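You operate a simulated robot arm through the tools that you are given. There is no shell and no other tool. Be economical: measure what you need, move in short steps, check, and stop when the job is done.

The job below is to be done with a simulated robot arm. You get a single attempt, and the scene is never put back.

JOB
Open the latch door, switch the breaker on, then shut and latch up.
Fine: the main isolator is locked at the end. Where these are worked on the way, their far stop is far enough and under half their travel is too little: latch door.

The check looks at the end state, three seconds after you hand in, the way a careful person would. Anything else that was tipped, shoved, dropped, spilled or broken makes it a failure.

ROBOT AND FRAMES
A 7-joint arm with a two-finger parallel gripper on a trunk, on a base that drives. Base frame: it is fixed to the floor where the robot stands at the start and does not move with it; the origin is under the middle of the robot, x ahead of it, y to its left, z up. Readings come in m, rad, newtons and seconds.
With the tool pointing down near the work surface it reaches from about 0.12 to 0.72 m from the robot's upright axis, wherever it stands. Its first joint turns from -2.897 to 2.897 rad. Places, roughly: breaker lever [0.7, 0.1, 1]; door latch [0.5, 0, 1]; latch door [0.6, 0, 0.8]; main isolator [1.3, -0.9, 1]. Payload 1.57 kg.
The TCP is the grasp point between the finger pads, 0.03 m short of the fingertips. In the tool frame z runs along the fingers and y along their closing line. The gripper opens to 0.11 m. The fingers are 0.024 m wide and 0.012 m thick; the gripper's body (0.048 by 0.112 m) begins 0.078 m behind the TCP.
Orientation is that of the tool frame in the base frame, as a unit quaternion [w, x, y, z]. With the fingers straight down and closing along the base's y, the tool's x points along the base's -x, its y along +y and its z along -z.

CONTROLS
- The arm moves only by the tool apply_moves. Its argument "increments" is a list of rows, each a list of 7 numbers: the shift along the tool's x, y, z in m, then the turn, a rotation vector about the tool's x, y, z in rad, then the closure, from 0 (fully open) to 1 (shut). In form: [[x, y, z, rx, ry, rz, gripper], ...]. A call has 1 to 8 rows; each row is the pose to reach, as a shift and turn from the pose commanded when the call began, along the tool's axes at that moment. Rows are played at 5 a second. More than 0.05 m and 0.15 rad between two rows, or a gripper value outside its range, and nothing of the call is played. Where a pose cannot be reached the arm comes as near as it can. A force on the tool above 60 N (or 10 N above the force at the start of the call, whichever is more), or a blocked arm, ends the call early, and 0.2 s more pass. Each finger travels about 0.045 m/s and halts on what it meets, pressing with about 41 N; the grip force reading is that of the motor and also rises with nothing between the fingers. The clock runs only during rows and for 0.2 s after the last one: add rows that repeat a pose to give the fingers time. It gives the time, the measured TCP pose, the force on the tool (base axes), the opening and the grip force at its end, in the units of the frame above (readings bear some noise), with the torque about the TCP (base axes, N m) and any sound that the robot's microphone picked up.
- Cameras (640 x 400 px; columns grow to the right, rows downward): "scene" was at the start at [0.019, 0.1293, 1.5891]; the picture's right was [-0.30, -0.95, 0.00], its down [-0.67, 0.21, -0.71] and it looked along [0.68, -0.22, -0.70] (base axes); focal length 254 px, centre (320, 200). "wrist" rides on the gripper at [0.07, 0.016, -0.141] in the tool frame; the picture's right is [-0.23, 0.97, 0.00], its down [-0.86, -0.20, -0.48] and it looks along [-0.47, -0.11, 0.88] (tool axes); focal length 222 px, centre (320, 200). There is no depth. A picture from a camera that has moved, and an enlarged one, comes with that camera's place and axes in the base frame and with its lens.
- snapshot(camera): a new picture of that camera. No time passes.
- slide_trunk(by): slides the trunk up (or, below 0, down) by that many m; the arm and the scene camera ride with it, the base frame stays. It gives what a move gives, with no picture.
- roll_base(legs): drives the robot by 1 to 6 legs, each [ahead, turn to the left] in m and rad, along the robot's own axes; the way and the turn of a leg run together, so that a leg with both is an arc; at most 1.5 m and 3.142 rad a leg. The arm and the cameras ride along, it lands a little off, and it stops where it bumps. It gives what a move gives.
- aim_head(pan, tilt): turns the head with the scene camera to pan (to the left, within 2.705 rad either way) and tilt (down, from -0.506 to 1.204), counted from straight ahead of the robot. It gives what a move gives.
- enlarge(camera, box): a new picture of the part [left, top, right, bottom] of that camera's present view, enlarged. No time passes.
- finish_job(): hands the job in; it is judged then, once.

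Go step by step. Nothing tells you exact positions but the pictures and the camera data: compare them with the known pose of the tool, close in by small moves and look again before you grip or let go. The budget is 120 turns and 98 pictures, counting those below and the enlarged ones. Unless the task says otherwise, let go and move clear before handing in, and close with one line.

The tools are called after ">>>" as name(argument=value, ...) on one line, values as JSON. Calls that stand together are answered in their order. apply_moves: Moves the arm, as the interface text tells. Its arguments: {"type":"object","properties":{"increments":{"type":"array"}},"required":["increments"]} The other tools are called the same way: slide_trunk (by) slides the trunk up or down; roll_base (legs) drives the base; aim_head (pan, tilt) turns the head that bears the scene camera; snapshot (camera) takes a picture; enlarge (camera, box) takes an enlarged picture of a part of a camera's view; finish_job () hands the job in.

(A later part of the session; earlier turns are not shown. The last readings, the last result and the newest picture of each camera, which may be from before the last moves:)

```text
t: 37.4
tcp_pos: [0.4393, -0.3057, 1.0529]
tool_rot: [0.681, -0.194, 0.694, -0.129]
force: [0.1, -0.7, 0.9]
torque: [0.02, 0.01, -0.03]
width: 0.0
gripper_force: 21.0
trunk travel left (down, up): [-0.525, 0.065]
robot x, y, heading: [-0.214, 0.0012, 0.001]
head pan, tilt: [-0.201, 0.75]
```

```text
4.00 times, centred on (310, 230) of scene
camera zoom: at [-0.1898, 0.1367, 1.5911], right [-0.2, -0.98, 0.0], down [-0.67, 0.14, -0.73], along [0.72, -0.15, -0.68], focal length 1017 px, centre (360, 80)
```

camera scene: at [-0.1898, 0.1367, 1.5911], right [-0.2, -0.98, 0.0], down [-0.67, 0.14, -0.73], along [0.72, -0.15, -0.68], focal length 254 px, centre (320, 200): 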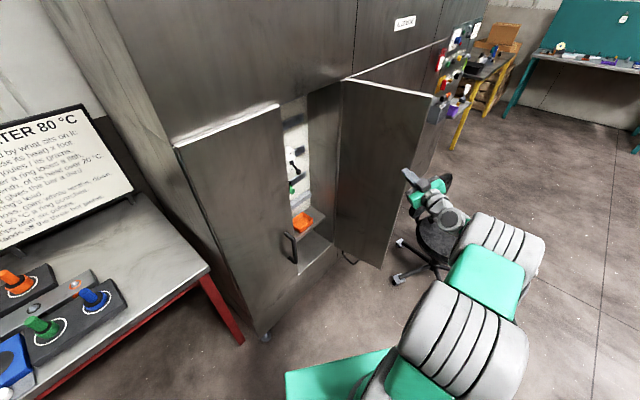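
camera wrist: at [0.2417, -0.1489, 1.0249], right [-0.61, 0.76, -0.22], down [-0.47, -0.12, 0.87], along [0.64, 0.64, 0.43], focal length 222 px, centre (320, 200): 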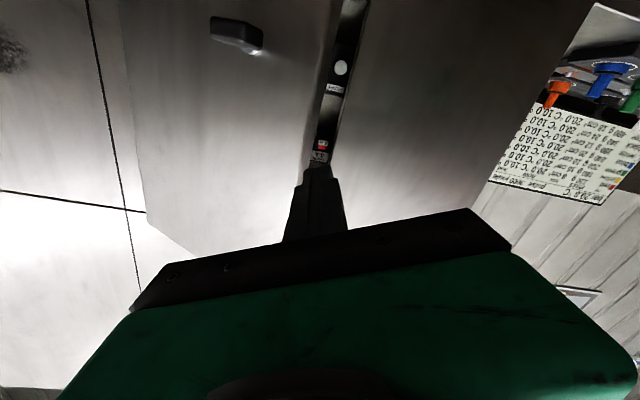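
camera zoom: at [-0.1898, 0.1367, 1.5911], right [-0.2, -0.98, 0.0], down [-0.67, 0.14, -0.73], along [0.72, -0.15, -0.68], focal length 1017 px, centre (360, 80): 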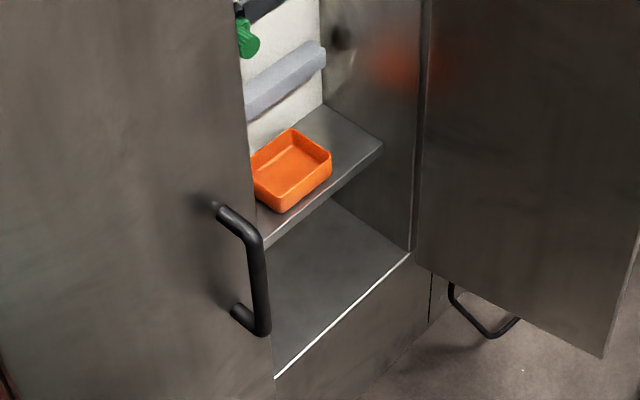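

The breaker lever has a ball end and is down at OFF; it must go up. I bring the hand back left and level its roll.

>>> apply_moves(increments=[[-0.02, 0.039, 0.004, 0, 0, 0.09, 1], [-0.039, 0.078, 0.008, 0, 0, 0.18, 1], [-0.058, 0.117, 0.012, 0, 0, 0.27, 1], [-0.078, 0.156, 0.016, 0, 0, 0.36, 1], [-0.0975, 0.196, 0.02, 0, 0, 0.456, 1]])

```text
t: 38.6
tcp_pos: [0.4402, -0.0838, 1.0521]
tool_rot: [0.693, -0.032, 0.72, 0.03]
force: [-0.7, 0.6, 0.1]
torque: [0.0, 0.01, -0.02]
width: 0.0001
gripper_force: 20.6
trunk travel left (down, up): [-0.525, 0.065]
robot x, y, heading: [-0.2089, 0.0028, 0.002]
head pan, tilt: [-0.201, 0.75]
```

>>> apply_moves(increments=[[0.01, 0.005, 0.017, -0.13, 0, 0, 0.6], [0.022, 0.012, 0.04, -0.265, 0, 0, 0.4], [0.035, 0.02, 0.063, -0.4, 0, 0, 0.4], [0.047, 0.027, 0.085, -0.527, 0, 0, 0.4]])

>>> snapshot(camera="wrist")

>>> enlarge(camera="scene", box=[250, 100, 410, 240])

```text
t: 39.6
tcp_pos: [0.522, -0.0495, 1.0025]
tool_rot: [0.661, -0.212, 0.687, 0.216]
force: [-0.8, 0.2, 0.0]
torque: [-0.04, 0.03, -0.01]
width: 0.0659
gripper_force: 0.2
trunk travel left (down, up): [-0.525, 0.065]
robot x, y, heading: [-0.2096, 0.0008, 0.001]
head pan, tilt: [-0.201, 0.75]
```

```text
60 pictures are left
camera wrist: at [0.394, -0.1179, 0.9387], right [-0.55, 0.8, 0.24], down [-0.24, -0.43, 0.87], along [0.8, 0.42, 0.43], focal length 222 px, centre (320, 200)
```

wrist: 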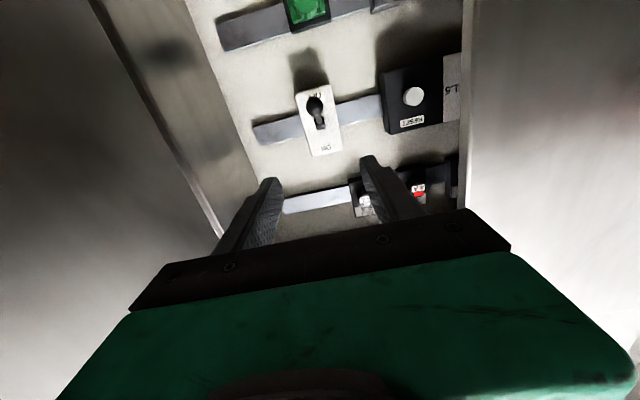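

```text
2.86 times, centred on (330, 170) of scene
camera zoom: at [-0.1896, 0.1371, 1.5911], right [-0.2, -0.98, 0.0], down [-0.67, 0.14, -0.73], along [0.72, -0.15, -0.68], focal length 726 px, centre (291, 286)
```

zoom: 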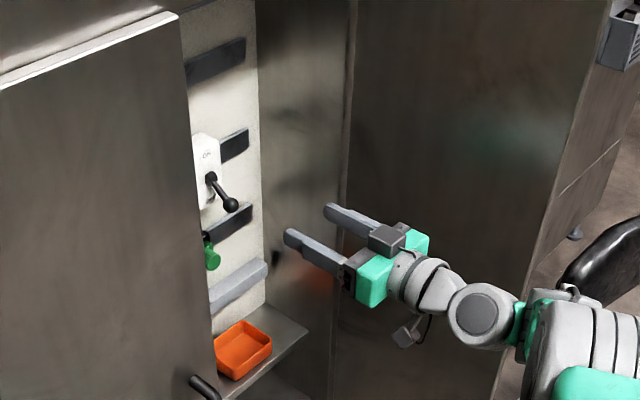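

>>> enlarge(camera="wrist", box=[260, 60, 380, 160])

>>> enlarge(camera="scene", box=[280, 130, 330, 180])

```text
4.00 times, centred on (320, 110) of wrist
camera zoom: at [0.394, -0.1179, 0.9387], right [-0.55, 0.8, 0.24], down [-0.24, -0.43, 0.87], along [0.8, 0.42, 0.43], focal length 888 px, centre (320, 560)
```

zoom: 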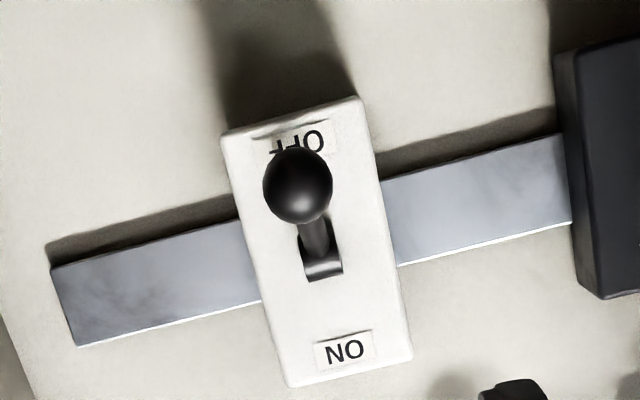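

```text
8.00 times, centred on (305, 155) of scene
camera zoom: at [-0.1896, 0.1371, 1.5911], right [-0.2, -0.98, 0.0], down [-0.67, 0.14, -0.73], along [0.72, -0.15, -0.68], focal length 2034 px, centre (440, 560)
```

zoom: 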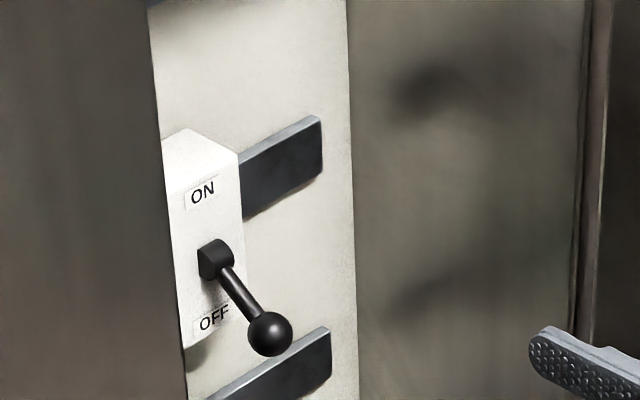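

Ball is near (0.672, 0.053, 0.956), pivot near (0.70, 0.07, 0.983). I approach to 6 cm short and check.

>>> apply_moves(increments=[[0.014, 0, 0.04, 0, 0, 0, 0.4], [0.028, -0.001, 0.08, 0, 0, 0, 0.4], [0.04, -0.001, 0.12, 0, 0, 0, 0.4]])

>>> snapshot(camera="wrist")

>>> enlarge(camera="scene", box=[270, 110, 370, 210])

```text
t: 40.4
tcp_pos: [0.6164, 0.0185, 0.9583]
tool_rot: [0.66, -0.212, 0.688, 0.217]
force: [-0.7, 0.3, 0.5]
torque: [0.01, 0.03, 0.02]
width: 0.0659
gripper_force: 0.2
trunk travel left (down, up): [-0.525, 0.065]
robot x, y, heading: [-0.209, 0.0019, -0.005]
head pan, tilt: [-0.201, 0.75]
```

```text
56 pictures are left
camera wrist: at [0.4905, -0.05, 0.8941], right [-0.55, 0.8, 0.24], down [-0.24, -0.43, 0.87], along [0.8, 0.42, 0.43], focal length 222 px, centre (320, 200)
```

wrist: 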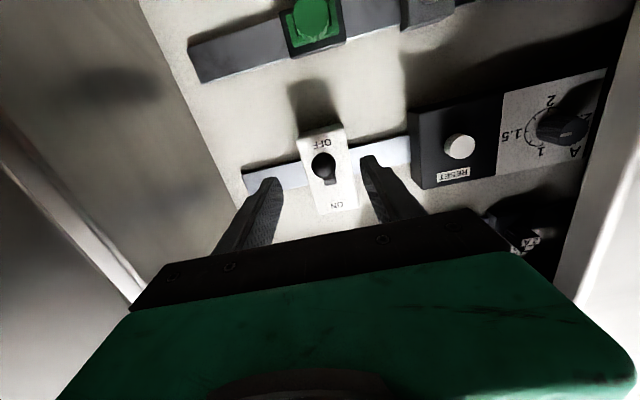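

```text
4.00 times, centred on (320, 160) of scene
camera zoom: at [-0.1898, 0.1374, 1.5911], right [-0.2, -0.98, 0.0], down [-0.67, 0.14, -0.73], along [0.72, -0.15, -0.68], focal length 1017 px, centre (320, 360)
```

zoom: 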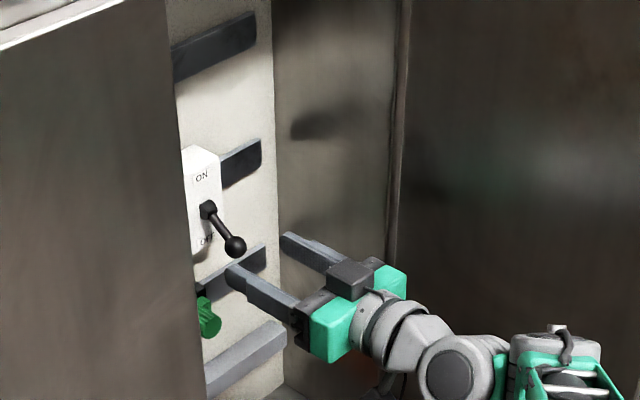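

Well aligned. I advance 5 cm so the pads surround the ball, then close.

>>> apply_moves(increments=[[0, 0.002, 0.026, 0, 0, 0, 0.4], [0, 0.003, 0.052, 0, 0, 0, 0.4], [0, 0.003, 0.052, 0, 0, 0, 0.7], [0, 0.003, 0.052, 0, 0, 0, 1], [0, 0.003, 0.052, 0, 0, 0, 1], [0, 0.003, 0.052, 0, 0, 0, 1]])

>>> snapshot(camera="wrist")

>>> enlarge(camera="scene", box=[270, 110, 370, 210])

```text
t: 41.8
tcp_pos: [0.6587, 0.0514, 0.9565]
tool_rot: [0.659, -0.211, 0.689, 0.216]
force: [3.5, -0.6, 1.1]
torque: [-0.03, 0.02, -0.02]
width: 0.0224
gripper_force: 24.8
trunk travel left (down, up): [-0.525, 0.065]
robot x, y, heading: [-0.2131, -0.001, 0.001]
head pan, tilt: [-0.201, 0.75]
```

```text
54 pictures are left
camera wrist: at [0.5311, -0.0171, 0.8926], right [-0.55, 0.8, 0.24], down [-0.24, -0.43, 0.87], along [0.8, 0.42, 0.43], focal length 222 px, centre (320, 200)
```

wrist: 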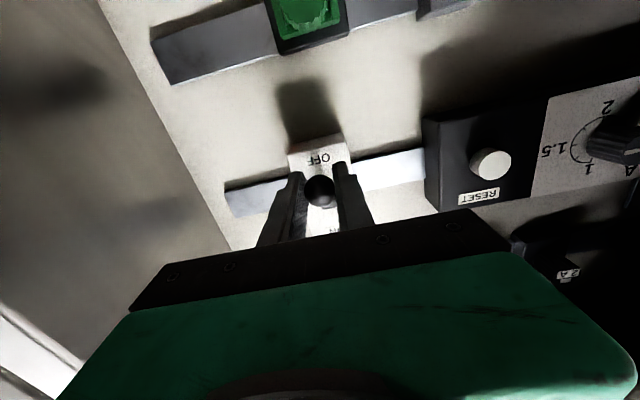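

```text
4.00 times, centred on (320, 160) of scene
camera zoom: at [-0.1896, 0.1374, 1.591], right [-0.2, -0.98, 0.0], down [-0.67, 0.14, -0.73], along [0.72, -0.15, -0.68], focal length 1017 px, centre (320, 360)
```

zoom: 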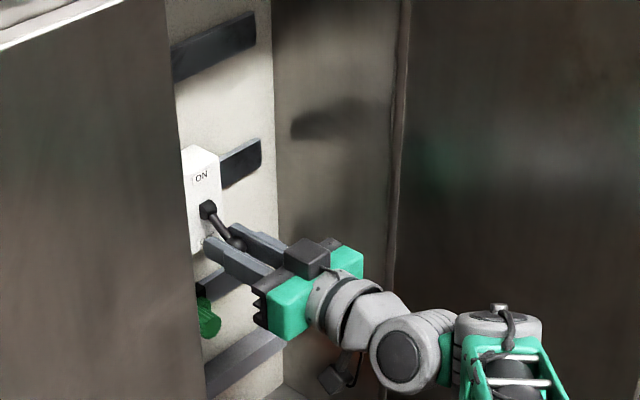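

The ball is held (22 mm). I lift it along its arc toward ON.

>>> apply_moves(increments=[[-0.01, 0, -0.004, 0, 0, 0, 1], [-0.02, 0, -0.006, 0, 0, 0, 1], [-0.03, 0, -0.006, 0, 0, 0, 1], [-0.04, 0, -0.004, 0, 0, 0, 1], [-0.05, 0, -0.001, 0, 0, 0, 1], [-0.058, 0, 0.002, 0, 0, 0, 1]])

>>> snapshot(camera="wrist")

>>> enlarge(camera="scene", box=[270, 110, 370, 210])

```text
t: 43.2
tcp_pos: [0.6628, 0.0528, 1.018]
tool_rot: [0.66, -0.212, 0.687, 0.216]
force: [1.0, -0.4, -0.6]
torque: [-0.02, -0.01, 0.01]
width: 0.0001
gripper_force: 21.1
trunk travel left (down, up): [-0.525, 0.065]
robot x, y, heading: [-0.2133, 0.0018, -0.001]
head pan, tilt: [-0.201, 0.75]
```

```text
52 pictures are left
camera wrist: at [0.5353, -0.0157, 0.9522], right [-0.55, 0.8, 0.24], down [-0.24, -0.43, 0.87], along [0.8, 0.42, 0.43], focal length 222 px, centre (320, 200)
```

wrist: 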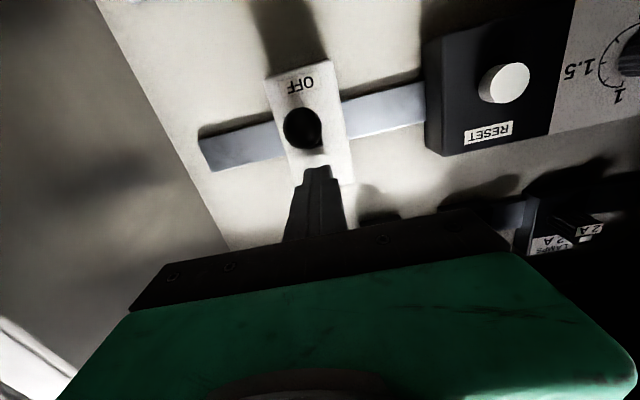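

```text
4.00 times, centred on (320, 160) of scene
camera zoom: at [-0.1896, 0.1373, 1.5911], right [-0.2, -0.98, 0.0], down [-0.67, 0.14, -0.73], along [0.72, -0.15, -0.68], focal length 1017 px, centre (320, 360)
```

zoom: 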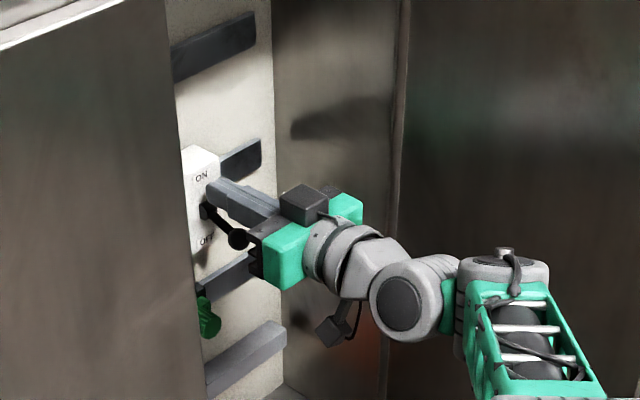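

The ball slipped out of the pads with the lever only partly up. I back off, go beneath the ball with shut fingers, and push it up.

>>> apply_moves(increments=[[0, 0, -0.04, 0, 0, 0, 1], [0, 0, -0.075, 0, 0, 0, 1], [0.04, -0.001, -0.075, 0, 0, 0, 1], [0.081, -0.002, -0.075, 0, 0, 0, 1]])

>>> snapshot(camera="wrist")

>>> enlarge(camera="scene", box=[270, 110, 370, 210])

```text
t: 44.2
tcp_pos: [0.599, 0.0061, 0.9365]
tool_rot: [0.661, -0.212, 0.687, 0.215]
force: [-0.4, 0.2, 0.1]
torque: [-0.03, -0.01, 0.04]
width: 0.0
gripper_force: 21.3
trunk travel left (down, up): [-0.525, 0.065]
robot x, y, heading: [-0.2136, 0.001, -0.001]
head pan, tilt: [-0.201, 0.75]
```

```text
50 pictures are left
camera wrist: at [0.4718, -0.0617, 0.8718], right [-0.55, 0.8, 0.24], down [-0.24, -0.43, 0.87], along [0.8, 0.42, 0.43], focal length 222 px, centre (320, 200)
```

wrist: 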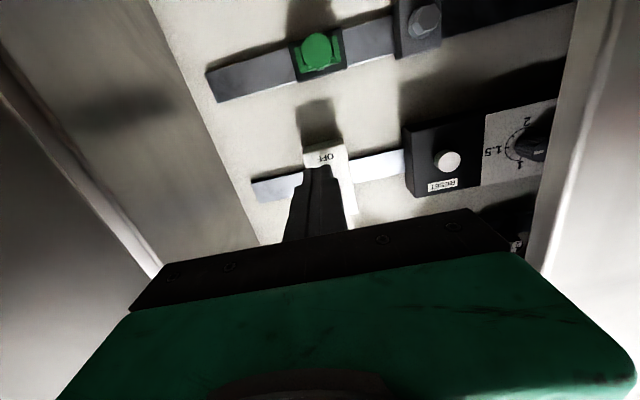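

```text
4.00 times, centred on (320, 160) of scene
camera zoom: at [-0.1894, 0.1373, 1.5911], right [-0.2, -0.98, 0.0], down [-0.67, 0.14, -0.73], along [0.72, -0.15, -0.68], focal length 1017 px, centre (320, 360)
```

zoom: 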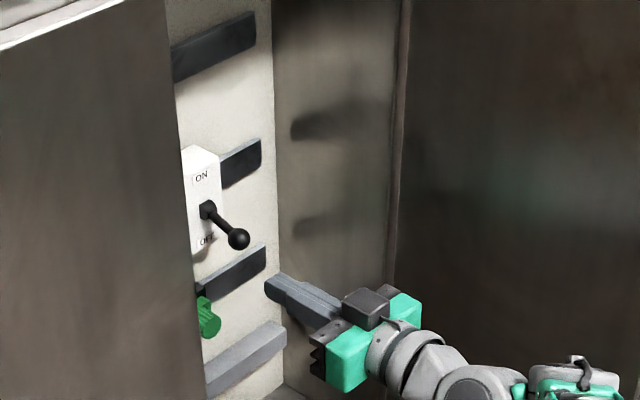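

>>> apply_moves(increments=[[0, 0.001, 0.035, 0, 0, 0, 1], [0, 0.002, 0.068, 0, 0, 0, 1], [-0.015, 0.002, 0.068, 0, 0, 0, 1], [-0.03, 0.002, 0.068, 0, 0, 0, 1], [-0.045, 0.002, 0.068, 0, 0, 0, 1], [-0.06, 0.002, 0.068, 0, 0, 0, 1]])

>>> enlarge(camera="scene", box=[270, 110, 370, 210])

```text
t: 45.6
tcp_pos: [0.6545, 0.0464, 0.9816]
tool_rot: [0.653, -0.209, 0.694, 0.217]
force: [-9.6, -4.5, -29.6]
torque: [-0.6, 0.54, -0.14]
width: 0.0001
gripper_force: 21.7
trunk travel left (down, up): [-0.525, 0.065]
robot x, y, heading: [-0.2104, 0.0022, -0.001]
head pan, tilt: [-0.201, 0.75]
```

```text
4.00 times, centred on (320, 160) of scene
camera zoom: at [-0.1871, 0.1371, 1.5904], right [-0.2, -0.98, 0.0], down [-0.67, 0.14, -0.73], along [0.72, -0.15, -0.68], focal length 1017 px, centre (320, 360)
```

zoom: 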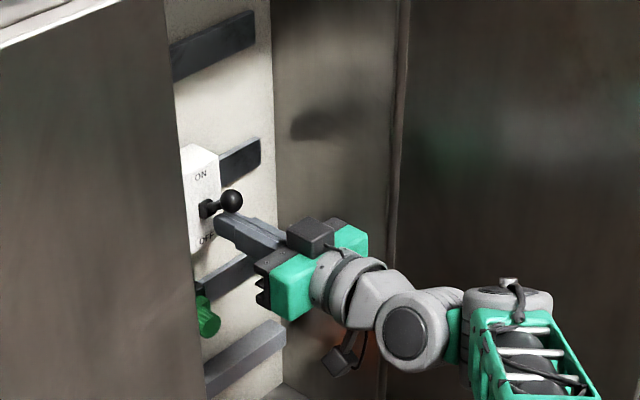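

The lever is rising, with about 30 N of resistance. I keep pushing up.

>>> apply_moves(increments=[[-0.012, 0, 0, 0, 0, 0, 1], [-0.024, 0, 0, 0, 0, 0, 1], [-0.036, 0, 0, 0, 0, 0, 1]])

>>> enlarge(camera="scene", box=[270, 110, 370, 210])

```text
t: 46.1
tcp_pos: [0.6502, 0.0465, 0.9857]
tool_rot: [0.645, -0.206, 0.703, 0.219]
force: [-8.1, -2.9, -6.5]
torque: [-0.12, 0.08, 0.06]
width: 0.0001
gripper_force: 21.5
trunk travel left (down, up): [-0.525, 0.065]
robot x, y, heading: [-0.2107, 0.0023, 0.001]
head pan, tilt: [-0.201, 0.75]
stopped in row 2: the force on the tool passed its limit at 63 N (the readings are from after the stop); the commanded pose is now the measured one
```

```text
4.00 times, centred on (320, 160) of scene
camera zoom: at [-0.1905, 0.1372, 1.5918], right [-0.2, -0.98, 0.0], down [-0.67, 0.14, -0.73], along [0.72, -0.15, -0.68], focal length 1017 px, centre (320, 360)
```

zoom: 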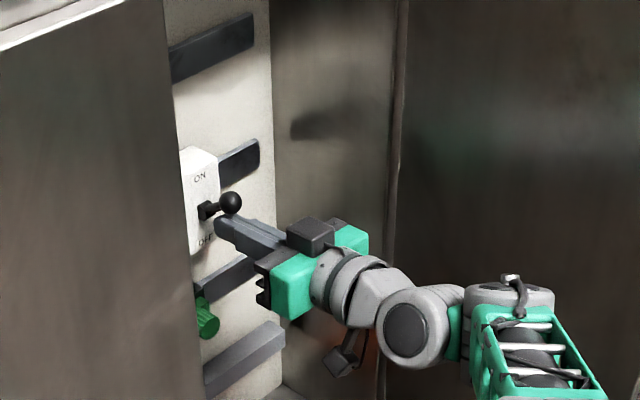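

By its angle the lever now points clearly upward, and the force spike looks like its ON stop. I lower a bit, back out and check.

>>> apply_moves(increments=[[0.012, 0, -0.005, 0, 0, 0, 1], [0.015, 0, -0.045, 0, 0, 0, 1], [0.015, 0, -0.09, 0, 0, 0, 1]])

>>> enlarge(camera="scene", box=[280, 130, 330, 180])

>>> snapshot(camera="wrist")

```text
t: 46.9
tcp_pos: [0.576, -0.0052, 0.9768]
tool_rot: [0.647, -0.208, 0.7, 0.22]
force: [-0.3, 0.2, -1.1]
torque: [0.01, -0.02, -0.02]
width: 0.0
gripper_force: 21.4
trunk travel left (down, up): [-0.525, 0.065]
robot x, y, heading: [-0.2094, -0.0014, -0.002]
head pan, tilt: [-0.201, 0.75]
```

```text
8.00 times, centred on (305, 155) of scene
camera zoom: at [-0.1902, 0.137, 1.5911], right [-0.2, -0.98, 0.0], down [-0.67, 0.14, -0.73], along [0.72, -0.15, -0.68], focal length 2034 px, centre (440, 560)
```

zoom: 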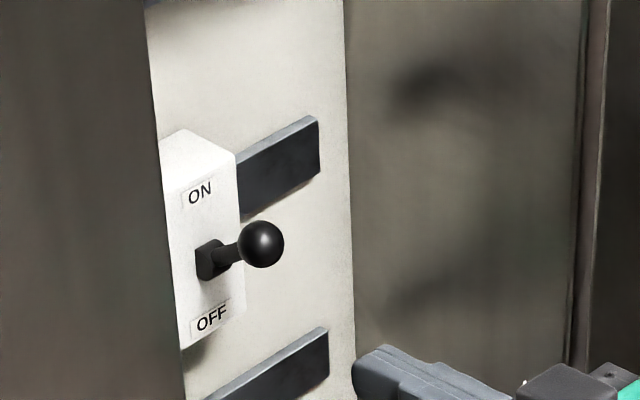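

```text
45 pictures are left
camera wrist: at [0.4464, -0.0727, 0.9184], right [-0.54, 0.8, 0.27], down [-0.21, -0.43, 0.88], along [0.81, 0.42, 0.4], focal length 222 px, centre (320, 200)
```

wrist: 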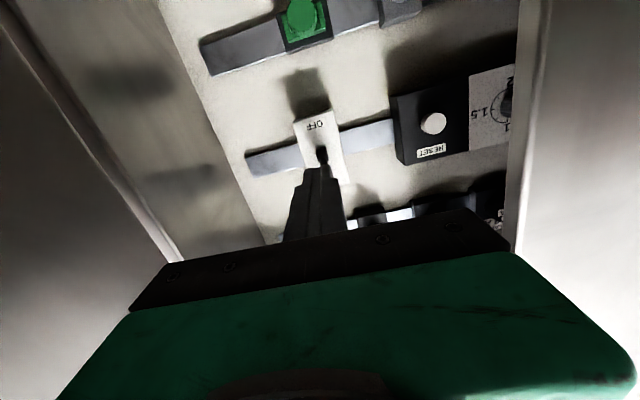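

The lever now sits at about +40° versus −35° before. I open the fingers and get a clear wrist view to confirm it is fully ON.

>>> apply_moves(increments=[[0.02, 0, -0.02, 0, 0, 0, 0.7], [0.03, 0, -0.04, 0, 0, 0, 0.4], [0.03, 0, -0.04, 0, 0, 0, 0.4]])

>>> enlarge(camera="wrist", box=[260, 80, 380, 180])

```text
t: 47.7
tcp_pos: [0.5404, -0.0285, 0.9512]
tool_rot: [0.647, -0.207, 0.701, 0.218]
force: [-1.0, 0.3, 0.0]
torque: [0.0, -0.03, -0.02]
width: 0.0657
gripper_force: 0.7
trunk travel left (down, up): [-0.525, 0.065]
robot x, y, heading: [-0.2114, -0.0002, -0.002]
head pan, tilt: [-0.201, 0.75]
```

```text
4.00 times, centred on (320, 130) of wrist
camera zoom: at [0.4114, -0.0957, 0.8914], right [-0.54, 0.8, 0.26], down [-0.21, -0.43, 0.88], along [0.81, 0.42, 0.4], focal length 888 px, centre (320, 480)
```

zoom: 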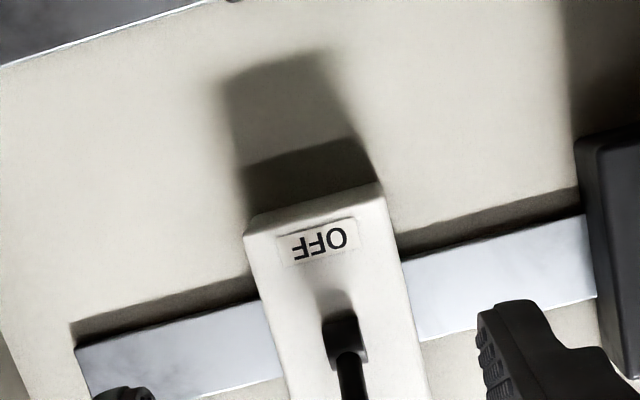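

The lever is up. To be sure it is seated, I give the ball a gentle push inward from the front, which can only drive it further to ON.

>>> apply_moves(increments=[[-0.03, 0, 0.02, 0, 0, 0, 0.7], [-0.06, 0.001, 0.05, 0, 0, 0, 1], [-0.06, 0.002, 0.08, 0, 0, 0, 1], [-0.06, 0.003, 0.1, 0, 0, 0, 1], [-0.06, 0.003, 0.11, 0, 0, 0, 1], [-0.06, 0.003, 0.12, 0, 0, 0, 1], [-0.06, 0.003, 0.128, 0, 0, 0, 1]])

>>> enlarge(camera="scene", box=[280, 130, 330, 180])

```text
t: 48.9
tcp_pos: [0.6265, 0.0324, 1.0043]
tool_rot: [0.646, -0.205, 0.701, 0.221]
force: [-42.5, -13.9, 9.2]
torque: [0.48, -0.55, 0.25]
width: 0.0
gripper_force: 21.5
trunk travel left (down, up): [-0.525, 0.065]
robot x, y, heading: [-0.2173, 0.0006, -0.009]
head pan, tilt: [-0.201, 0.75]
stopped in row 6: the force on the tool passed its limit at 71 N (the readings are from after the stop); the commanded pose is now the measured one
```

```text
8.00 times, centred on (305, 155) of scene
camera zoom: at [-0.198, 0.1357, 1.5915], right [-0.21, -0.98, 0.0], down [-0.66, 0.14, -0.73], along [0.72, -0.15, -0.68], focal length 2034 px, centre (440, 560)
```

zoom: 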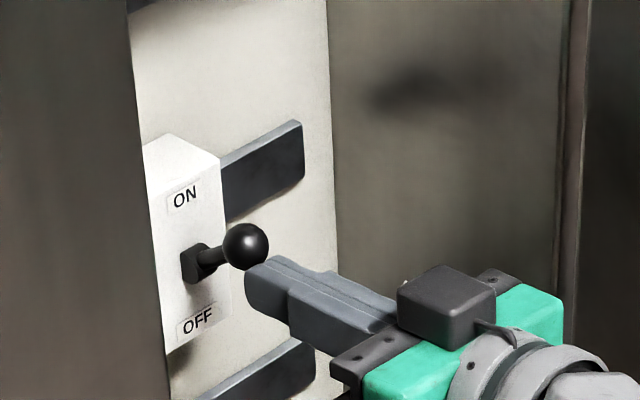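

Solid stop with no further motion, so the breaker is ON. I retract straight out of the cabinet.

>>> apply_moves(increments=[[0, 0, -0.04, 0, 0, 0, 1], [0, 0, -0.08, 0, 0, 0, 1], [0, 0, -0.12, 0, 0, 0, 1], [0, 0, -0.16, 0, 0, 0, 1], [0, 0, -0.19, 0, 0, 0, 1]])

>>> snapshot(camera="scene")

```text
t: 50.1
tcp_pos: [0.4748, -0.0745, 1.0125]
tool_rot: [0.645, -0.206, 0.702, 0.22]
force: [1.1, 0.4, 0.3]
torque: [0.03, 0.0, -0.01]
width: 0.0002
gripper_force: 21.7
trunk travel left (down, up): [-0.525, 0.065]
robot x, y, heading: [-0.2115, -0.0004, -0.002]
head pan, tilt: [-0.201, 0.75]
```

```text
42 pictures are left
camera scene: at [-0.1904, 0.137, 1.5911], right [-0.21, -0.98, 0.0], down [-0.67, 0.14, -0.73], along [0.72, -0.15, -0.68], focal length 254 px, centre (320, 200)
```

scene: 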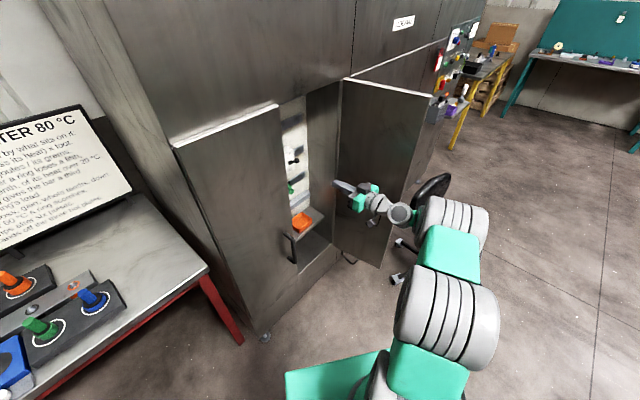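

The door stands at about 90°, its free edge near (0.44, −0.31). To close it I go around that edge to its outer side: first back and right.

>>> apply_moves(increments=[[-0.008, -0.002, -0.032, 0.1, 0, 0, 1], [-0.016, -0.004, -0.064, 0.2, 0, 0, 1], [-0.024, -0.007, -0.096, 0.3, 0, 0, 1], [-0.032, -0.009, -0.128, 0.4, 0, 0, 1], [-0.04, -0.011, -0.158, 0.5, 0, 0, 1]])

```text
t: 51.3
tcp_pos: [0.357, -0.1743, 1.0648]
tool_rot: [0.675, -0.039, 0.736, 0.039]
force: [0.9, -0.2, 0.3]
torque: [-0.02, 0.01, -0.01]
width: 0.0
gripper_force: 21.9
trunk travel left (down, up): [-0.525, 0.065]
robot x, y, heading: [-0.2176, -0.0032, 0.0]
head pan, tilt: [-0.201, 0.75]
```

>>> apply_moves(increments=[[0, -0.03, -0.03, 0, 0, 0, 1], [0, -0.07, -0.045, 0, 0, 0, 1], [0, -0.11, -0.055, 0, 0, 0, 1], [0, -0.15, -0.06, 0, 0, 0, 1], [0, -0.19, -0.065, 0, 0, 0, 1], [0, -0.23, -0.07, 0, 0, 0, 1], [0, -0.273, -0.08, 0, 0, 0, 1]])

>>> snapshot(camera="scene")

>>> snapshot(camera="wrist")

```text
t: 52.9
tcp_pos: [0.3074, -0.4541, 1.0699]
tool_rot: [0.675, -0.039, 0.736, 0.039]
force: [0.0, -0.7, 0.0]
torque: [0.02, -0.02, 0.0]
width: 0.0
gripper_force: 21.5
trunk travel left (down, up): [-0.525, 0.065]
robot x, y, heading: [-0.2126, -0.0021, -0.0]
head pan, tilt: [-0.201, 0.75]
```

```text
41 pictures are left
camera scene: at [-0.1902, 0.1366, 1.5911], right [-0.21, -0.98, 0.0], down [-0.67, 0.14, -0.73], along [0.72, -0.15, -0.68], focal length 254 px, centre (320, 200)
```

scene: 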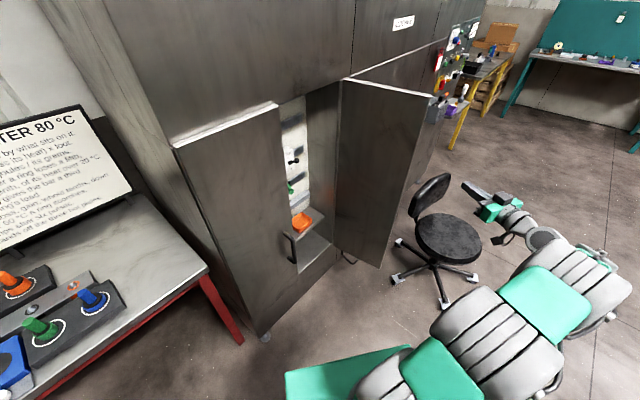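

```text
40 pictures are left
camera wrist: at [0.1603, -0.4538, 1.0128], right [-0.09, 0.97, 0.23], down [-0.38, -0.25, 0.89], along [0.92, -0.01, 0.39], focal length 222 px, centre (320, 200)
```

wrist: 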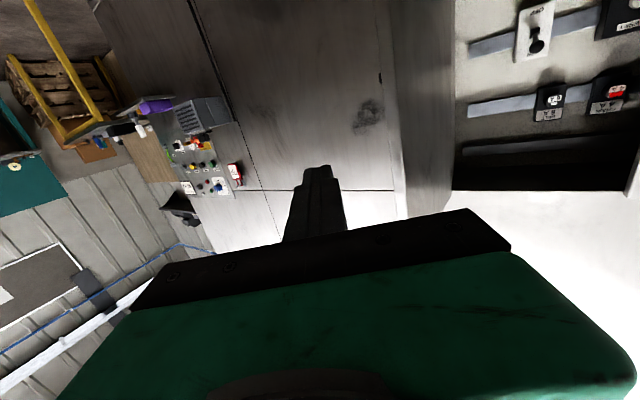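

Clear of the stool, on the outer side of the door. I move forward past the free edge, then look.

>>> apply_moves(increments=[[0, 0, 0.04, 0, 0, 0, 1], [0, 0, 0.08, 0, 0, 0, 1], [0, 0, 0.12, 0, 0, 0, 1], [0, 0, 0.16, 0, 0, 0, 1]])

>>> snapshot(camera="scene")

```text
t: 53.9
tcp_pos: [0.4674, -0.4362, 1.0551]
tool_rot: [0.676, -0.04, 0.735, 0.04]
force: [-0.9, 0.9, 0.0]
torque: [0.0, 0.04, 0.01]
width: 0.0001
gripper_force: 21.6
trunk travel left (down, up): [-0.525, 0.065]
robot x, y, heading: [-0.2152, 0.0021, -0.01]
head pan, tilt: [-0.201, 0.75]
```

```text
39 pictures are left
camera scene: at [-0.1899, 0.137, 1.5911], right [-0.21, -0.98, 0.0], down [-0.67, 0.14, -0.73], along [0.72, -0.15, -0.68], focal length 254 px, centre (320, 200)
```

scene: 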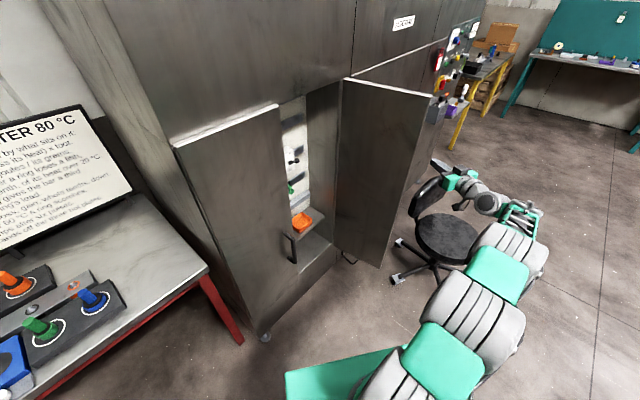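

>>> apply_moves(increments=[[0, 0.03, 0, 0, 0, 0, 1], [0, 0.06, 0, 0, 0, 0, 1], [0, 0.09, 0, 0, 0, 0, 1], [0, 0.12, 0, 0, 0, 0, 1], [0, 0.15, 0, 0, 0, 0, 1]])

>>> snapshot(camera="scene")

```text
t: 55.2
tcp_pos: [0.4427, -0.3045, 1.0582]
tool_rot: [0.676, -0.032, 0.735, 0.033]
force: [-21.9, -16.7, 5.7]
torque: [0.3, -0.29, 0.45]
width: 0.0
gripper_force: 21.4
trunk travel left (down, up): [-0.525, 0.065]
robot x, y, heading: [-0.2164, 0.0007, -0.021]
head pan, tilt: [-0.201, 0.75]
stopped in row 5: the force on the tool passed its limit at 62 N (the readings are from after the stop); the commanded pose is now the measured one
```

```text
38 pictures are left
camera scene: at [-0.1918, 0.1353, 1.5914], right [-0.22, -0.97, 0.0], down [-0.66, 0.15, -0.73], along [0.71, -0.16, -0.68], focal length 254 px, centre (320, 200)
```

scene: 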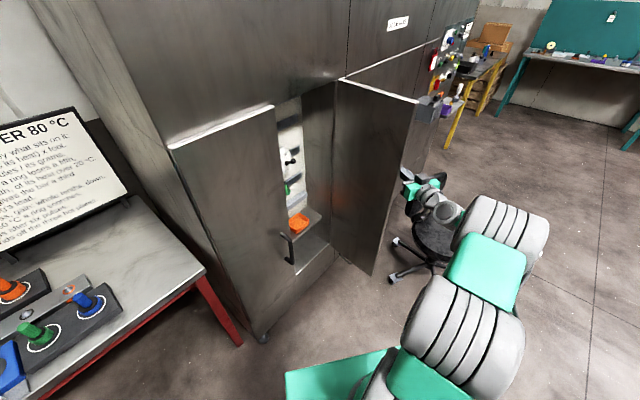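

>>> snapshot(camera="wrist")

>>> enlarge(camera="scene", box=[360, 120, 480, 240])

```text
37 pictures are left
camera wrist: at [0.2959, -0.3, 0.9998], right [-0.07, 0.97, 0.23], down [-0.39, -0.24, 0.89], along [0.92, -0.03, 0.39], focal length 222 px, centre (320, 200)
```

wrist: 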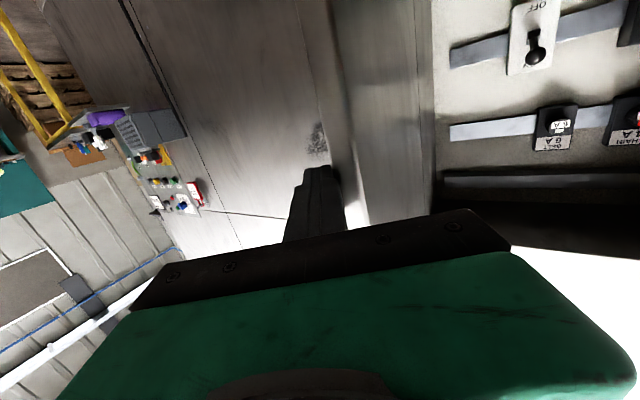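

```text
3.33 times, centred on (420, 180) of scene
camera zoom: at [-0.1918, 0.1353, 1.5914], right [-0.22, -0.97, 0.0], down [-0.66, 0.15, -0.73], along [0.71, -0.16, -0.68], focal length 847 px, centre (-13, 267)
```

zoom: 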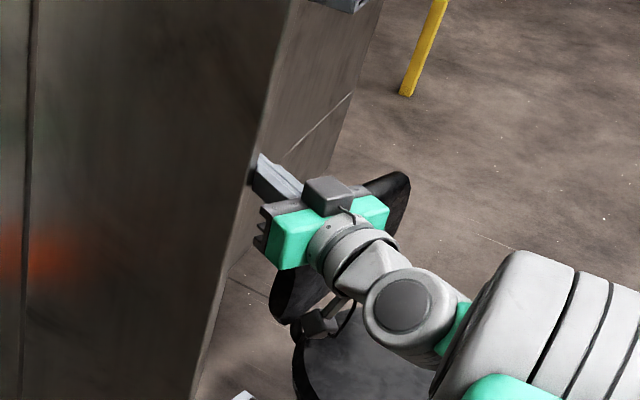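

The fingertip caught the door's end face: I need to be deeper past the edge. I back off right, go forward, and sweep again.

>>> apply_moves(increments=[[0, -0.04, -0.005, 0, 0, 0, 1], [0, -0.08, 0, 0, 0, 0, 1], [0, -0.08, 0.045, 0, 0, 0, 1], [0, -0.08, 0.09, 0, 0, 0, 1], [0, -0.05, 0.09, 0, 0, 0, 1], [0, -0.025, 0.09, 0, 0, 0, 1], [0, 0, 0.09, 0, 0, 0, 1], [0, 0.025, 0.088, 0, 0, 0, 1]])

>>> snapshot(camera="scene")

```text
t: 57.0
tcp_pos: [0.5308, -0.2635, 1.0483]
tool_rot: [0.675, -0.034, 0.736, 0.036]
force: [0.1, 0.7, -0.1]
torque: [0.04, -0.02, -0.02]
width: 0.0
gripper_force: 21.5
trunk travel left (down, up): [-0.525, 0.065]
robot x, y, heading: [-0.2132, 0.0019, -0.016]
head pan, tilt: [-0.201, 0.75]
```

```text
35 pictures are left
camera scene: at [-0.1897, 0.1373, 1.591], right [-0.21, -0.98, 0.0], down [-0.67, 0.15, -0.73], along [0.71, -0.16, -0.68], focal length 254 px, centre (320, 200)
```

scene: 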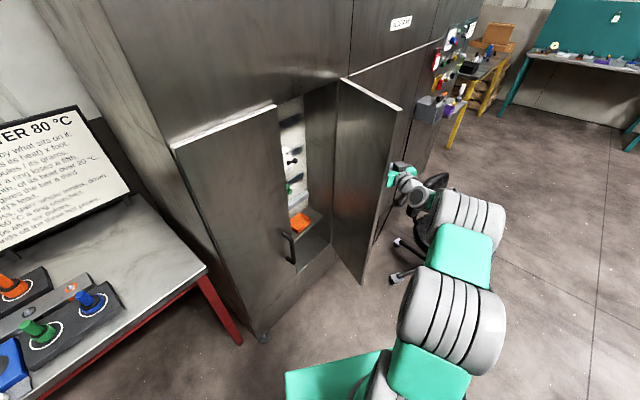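

>>> apply_moves(increments=[[0, 0.03, -0.015, 0, 0, 0, 1], [0, 0.06, -0.03, 0, 0, 0, 1], [0, 0.09, -0.045, 0, 0, 0, 1], [0, 0.12, -0.055, 0, 0, 0, 1], [0, 0.15, -0.06, 0, 0, 0, 1]])

>>> snapshot(camera="scene")

```text
t: 58.2
tcp_pos: [0.4573, -0.1219, 1.0532]
tool_rot: [0.675, -0.033, 0.736, 0.035]
force: [-0.4, -0.2, 0.1]
torque: [0.04, -0.01, 0.0]
width: 0.0
gripper_force: 21.4
trunk travel left (down, up): [-0.525, 0.065]
robot x, y, heading: [-0.2191, 0.0028, -0.017]
head pan, tilt: [-0.201, 0.75]
```

```text
34 pictures are left
camera scene: at [-0.1897, 0.1371, 1.591], right [-0.22, -0.98, 0.0], down [-0.67, 0.15, -0.73], along [0.71, -0.16, -0.68], focal length 254 px, centre (320, 200)
```

scene: 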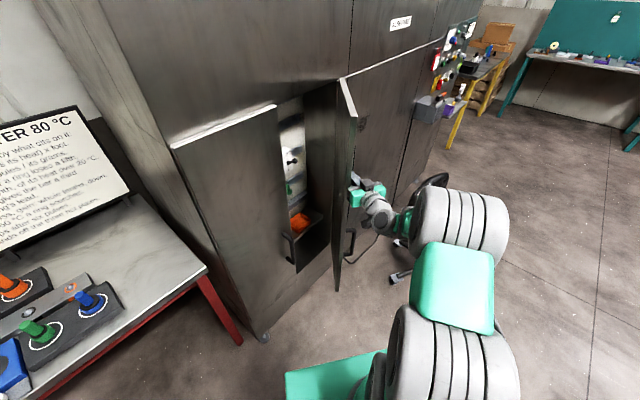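

The door is about half closed. I continue, curving along its arc and yawing the hand toward the front's normal.

>>> apply_moves(increments=[[0, 0.03, -0.01, -0.08, 0, 0, 1], [0, 0.062, -0.018, -0.16, 0, 0, 1], [0, 0.094, -0.018, -0.25, 0, 0, 1], [0, 0.115, 0.003, -0.33, 0, 0, 1], [0, 0.134, 0.023, -0.41, 0, 0, 1], [0, 0.148, 0.043, -0.49, 0, 0, 1]])

>>> snapshot(camera="scene")

```text
t: 59.6
tcp_pos: [0.4841, 0.0313, 1.0498]
tool_rot: [0.645, -0.197, 0.706, 0.214]
force: [0.5, -0.2, -0.2]
torque: [-0.02, 0.0, 0.01]
width: 0.0
gripper_force: 21.7
trunk travel left (down, up): [-0.525, 0.065]
robot x, y, heading: [-0.2155, -0.002, -0.018]
head pan, tilt: [-0.201, 0.75]
```

```text
33 pictures are left
camera scene: at [-0.1892, 0.137, 1.591], right [-0.22, -0.98, 0.0], down [-0.67, 0.15, -0.73], along [0.71, -0.16, -0.68], focal length 254 px, centre (320, 200)
```

scene: 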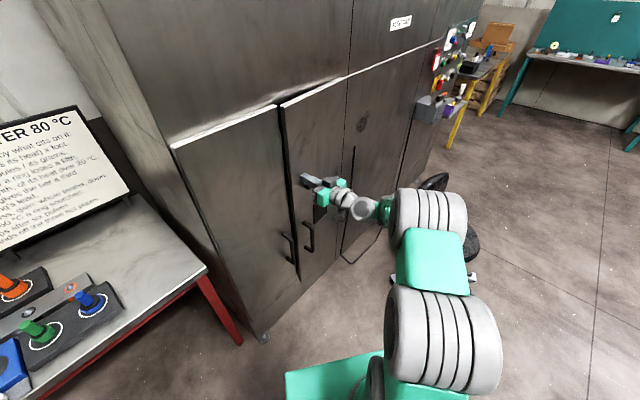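

Almost shut. I push along the tool axis until the door seats.

>>> apply_moves(increments=[[0, 0, 0.012, 0, 0, 0, 1], [0, 0, 0.022, 0, 0, 0, 1], [0, 0, 0.03, 0, 0, 0, 1], [0, 0, 0.034, 0, 0, 0, 1]])

>>> enlarge(camera="scene", box=[250, 80, 370, 220])

```text
t: 60.5
tcp_pos: [0.5026, 0.0421, 1.0495]
tool_rot: [0.646, -0.192, 0.707, 0.214]
force: [-40.8, -17.8, 10.2]
torque: [0.52, -0.57, 0.52]
width: 0.0001
gripper_force: 21.0
trunk travel left (down, up): [-0.525, 0.065]
robot x, y, heading: [-0.2149, 0.0006, -0.022]
head pan, tilt: [-0.201, 0.75]
stopped in row 4: the force on the tool passed its limit at 67 N (the readings are from after the stop); the commanded pose is now the measured one
```

```text
2.86 times, centred on (310, 150) of scene
camera zoom: at [-0.1975, 0.1348, 1.5916], right [-0.22, -0.97, 0.0], down [-0.66, 0.15, -0.73], along [0.72, -0.16, -0.68], focal length 726 px, centre (349, 343)
```

zoom: 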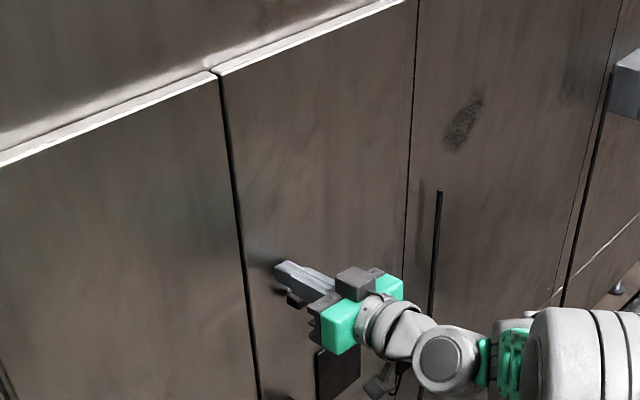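

The door is seated flush. I retract, drop to the bar's height, and begin rolling the wrist so the fingers close on the now-horizontal bar.

>>> apply_moves(increments=[[0, -0.012, -0.04, 0, 0, 0, 1], [0, -0.026, -0.081, 0, 0, 0, 1], [0.015, -0.031, -0.081, 0, 0, -0.15, 0.8], [0.03, -0.031, -0.081, 0, 0, -0.3, 0.5], [0.045, -0.031, -0.081, 0, 0, -0.45, 0.3], [0.056, -0.031, -0.081, 0, 0, -0.6, 0.3], [0.056, -0.031, -0.081, 0, 0, -0.75, 0.3], [0.056, -0.031, -0.081, 0, 0, -0.9, 0.3]])

>>> apply_moves(increments=[[0, 0, 0, 0, 0, -0.14, 0.3], [0, 0, 0, 0, 0, -0.28, 0.3], [0, 0, 0, 0, 0, -0.42, 0.3], [0, 0, 0, 0, 0, -0.56, 0.3], [0, 0, 0, 0, 0, -0.67, 0.3]])

>>> snapshot(camera="wrist")

>>> snapshot(camera="scene")

```text
t: 62.3
tcp_pos: [0.453, -0.0264, 0.9937]
tool_rot: [0.673, -0.483, 0.553, -0.088]
force: [-0.1, 0.4, 0.3]
torque: [-0.04, 0.0, 0.0]
width: 0.077
gripper_force: 0.0
trunk travel left (down, up): [-0.525, 0.065]
robot x, y, heading: [-0.2162, -0.002, -0.018]
head pan, tilt: [-0.201, 0.75]
```

```text
t: 63.5
tcp_pos: [0.4542, -0.0254, 0.9942]
tool_rot: [-0.607, 0.638, -0.363, 0.304]
force: [0.1, -0.4, -0.1]
torque: [0.03, 0.02, -0.01]
width: 0.0767
gripper_force: 0.1
trunk travel left (down, up): [-0.525, 0.065]
robot x, y, heading: [-0.2172, -0.0022, -0.026]
head pan, tilt: [-0.201, 0.75]
```

```text
31 pictures are left
camera wrist: at [0.3734, -0.1613, 0.985], right [-0.22, 0.19, -0.96], down [-0.85, 0.45, 0.28], along [0.48, 0.87, 0.06], focal length 222 px, centre (320, 200)
```

wrist: 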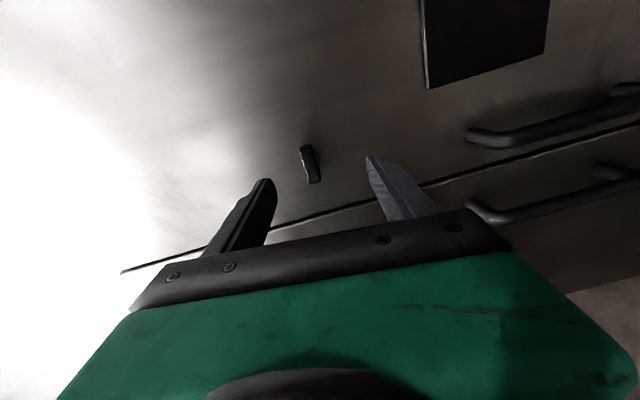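

```text
30 pictures are left
camera scene: at [-0.1899, 0.1367, 1.5911], right [-0.22, -0.98, 0.0], down [-0.67, 0.15, -0.73], along [0.71, -0.16, -0.68], focal length 254 px, centre (320, 200)
```

scene: 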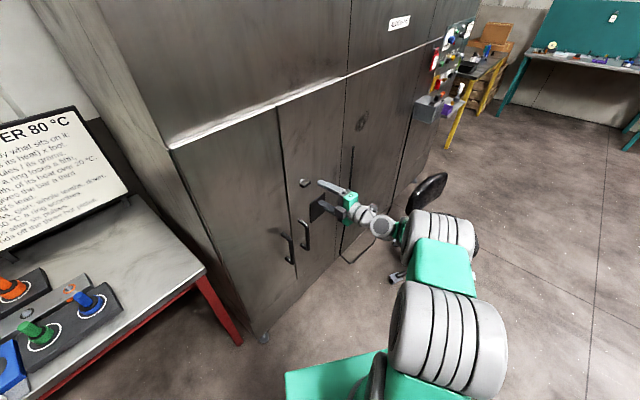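

The bar is about 1 cm left and 1.5 cm above my axis, 0.10 m ahead. I level the pitch, align and advance.

>>> apply_moves(increments=[[-0.009, -0.013, 0.02, 0.077, 0, -0.05, 0.3], [-0.009, -0.014, 0.045, 0.077, 0, -0.05, 0.3]])

>>> snapshot(camera="wrist")

```text
t: 64.1
tcp_pos: [0.4854, 0.0057, 1.0025]
tool_rot: [0.624, -0.622, 0.337, -0.333]
force: [0.2, -0.4, 0.5]
torque: [-0.04, 0.0, -0.01]
width: 0.0767
gripper_force: 0.0
trunk travel left (down, up): [-0.525, 0.065]
robot x, y, heading: [-0.2144, 0.0002, -0.024]
head pan, tilt: [-0.201, 0.75]
```

```text
29 pictures are left
camera wrist: at [0.4077, -0.1283, 0.9879], right [-0.13, 0.19, -0.97], down [-0.87, 0.45, 0.2], along [0.48, 0.87, 0.11], focal length 222 px, centre (320, 200)
```

wrist: 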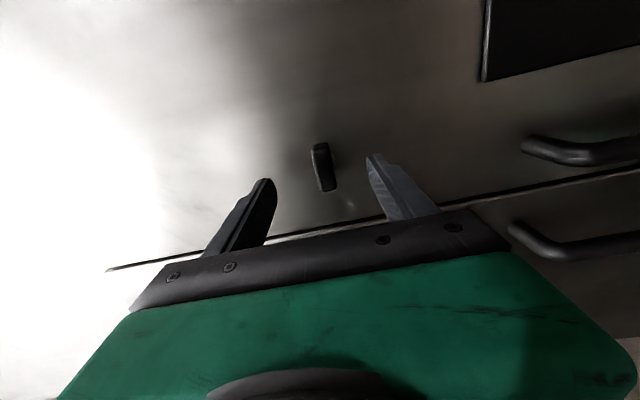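

Centred now. I advance 4.5 cm and close on the bar.

>>> apply_moves(increments=[[0, 0.002, 0.022, 0, 0, 0, 0.3], [0, 0.002, 0.044, 0, 0, 0, 0.3], [0, 0.002, 0.044, 0, 0, 0, 0.7], [0, 0.002, 0.044, 0, 0, 0, 1], [0, 0.002, 0.044, 0, 0, 0, 1], [0, 0.002, 0.044, 0, 0, 0, 1], [0, 0.002, 0.044, 0, 0, 0, 1]])

>>> snapshot(camera="wrist")

```text
t: 64.8
tcp_pos: [0.5164, 0.0244, 1.0027]
tool_rot: [0.623, -0.62, 0.341, -0.333]
force: [-41.0, -24.7, 9.0]
torque: [1.75, -2.56, 0.74]
width: 0.0635
gripper_force: 8.7
trunk travel left (down, up): [-0.525, 0.065]
robot x, y, heading: [-0.2144, -0.001, -0.024]
head pan, tilt: [-0.201, 0.75]
stopped in row 3: the force on the tool passed its limit at 67 N (the readings are from after the stop); the commanded pose is now the measured one
```

```text
28 pictures are left
camera wrist: at [0.4363, -0.1105, 0.9852], right [-0.13, 0.2, -0.97], down [-0.87, 0.45, 0.21], along [0.48, 0.87, 0.11], focal length 222 px, centre (320, 200)
```

wrist: 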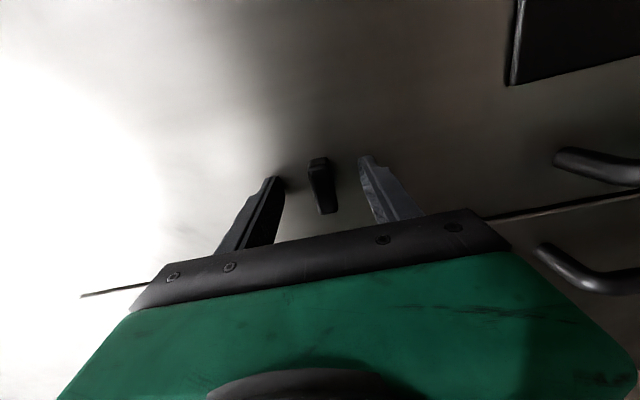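

The tips reached the panel; the bar is well between the pads. I back off 7 mm and close.

>>> apply_moves(increments=[[0, 0, -0.007, 0, 0, 0, 0.4], [0, 0, -0.007, 0, 0, 0, 0.7], [0, 0, -0.007, 0, 0, 0, 1], [0, 0, -0.007, 0, 0, 0, 1], [0, 0, -0.007, 0, 0, 0, 1], [0, 0, -0.007, 0, 0, 0, 1]])

```text
t: 66.2
tcp_pos: [0.5134, 0.0233, 1.0007]
tool_rot: [0.622, -0.622, 0.338, -0.333]
force: [2.6, -1.0, 8.9]
torque: [0.53, -0.68, 0.01]
width: 0.0162
gripper_force: 29.4
trunk travel left (down, up): [-0.525, 0.065]
robot x, y, heading: [-0.2154, 0.0041, -0.024]
head pan, tilt: [-0.201, 0.75]
```

Gripped at 16 mm. I turn it clockwise back to latched.

>>> apply_moves(increments=[[0, 0, 0, 0, 0, 0.14, 1], [0, 0, 0, 0, 0, 0.28, 1], [0, 0, 0, 0, 0, 0.42, 1], [0, 0, 0, 0, 0, 0.56, 1], [0, 0, 0, 0, 0, 0.7, 1], [0, 0, 0, 0, 0, 0.84, 1]])

>>> apply_moves(increments=[[0, 0, 0, 0, 0, 0.14, 1], [0, 0, 0, 0, 0, 0.28, 1], [0, 0, 0, 0, 0, 0.42, 1], [0, 0, 0, 0, 0, 0.56, 1], [0, 0, 0, 0, 0, 0.7, 1]])

>>> apply_moves(increments=[[0, 0, 0, 0, 0, 0.06, 1], [0, 0, 0, 0, 0, 0.12, 1], [0, 0, 0, 0, 0, 0.17, 1]])

>>> snapshot(camera="wrist")

```text
t: 67.6
tcp_pos: [0.5137, 0.0228, 0.9996]
tool_rot: [0.704, -0.428, 0.565, -0.048]
force: [6.8, -4.7, 17.0]
torque: [-0.69, 0.8, -0.07]
width: 0.0168
gripper_force: 32.0
trunk travel left (down, up): [-0.525, 0.065]
robot x, y, heading: [-0.2148, -0.0023, -0.025]
head pan, tilt: [-0.201, 0.75]
```

```text
t: 68.8
tcp_pos: [0.5138, 0.0245, 0.9984]
tool_rot: [0.677, -0.208, 0.678, 0.196]
force: [2.6, -7.4, 11.3]
torque: [-0.48, 0.56, 0.7]
width: 0.017
gripper_force: 32.7
trunk travel left (down, up): [-0.525, 0.065]
robot x, y, heading: [-0.2157, -0.0008, -0.029]
head pan, tilt: [-0.201, 0.75]
```

```text
t: 69.6
tcp_pos: [0.5139, 0.0234, 0.9982]
tool_rot: [0.657, -0.151, 0.694, 0.252]
force: [-0.2, -6.9, 4.3]
torque: [-1.2, -0.16, 0.86]
width: 0.0202
gripper_force: 33.7
trunk travel left (down, up): [-0.525, 0.065]
robot x, y, heading: [-0.2194, -0.0038, -0.024]
head pan, tilt: [-0.201, 0.75]
```

```text
27 pictures are left
camera wrist: at [0.3808, -0.0314, 0.9322], right [-0.51, 0.78, 0.37], down [-0.21, -0.53, 0.82], along [0.83, 0.34, 0.44], focal length 222 px, centre (320, 200)
```

wrist: 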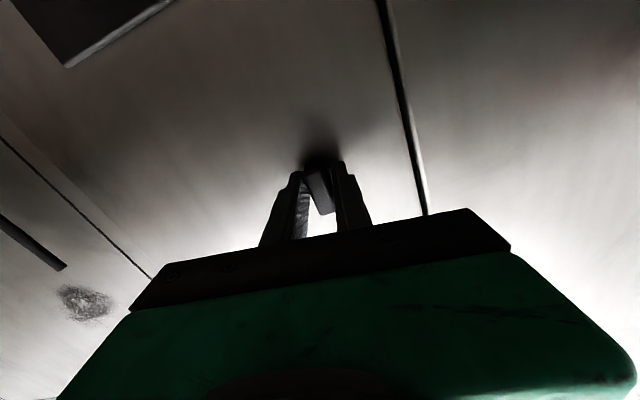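

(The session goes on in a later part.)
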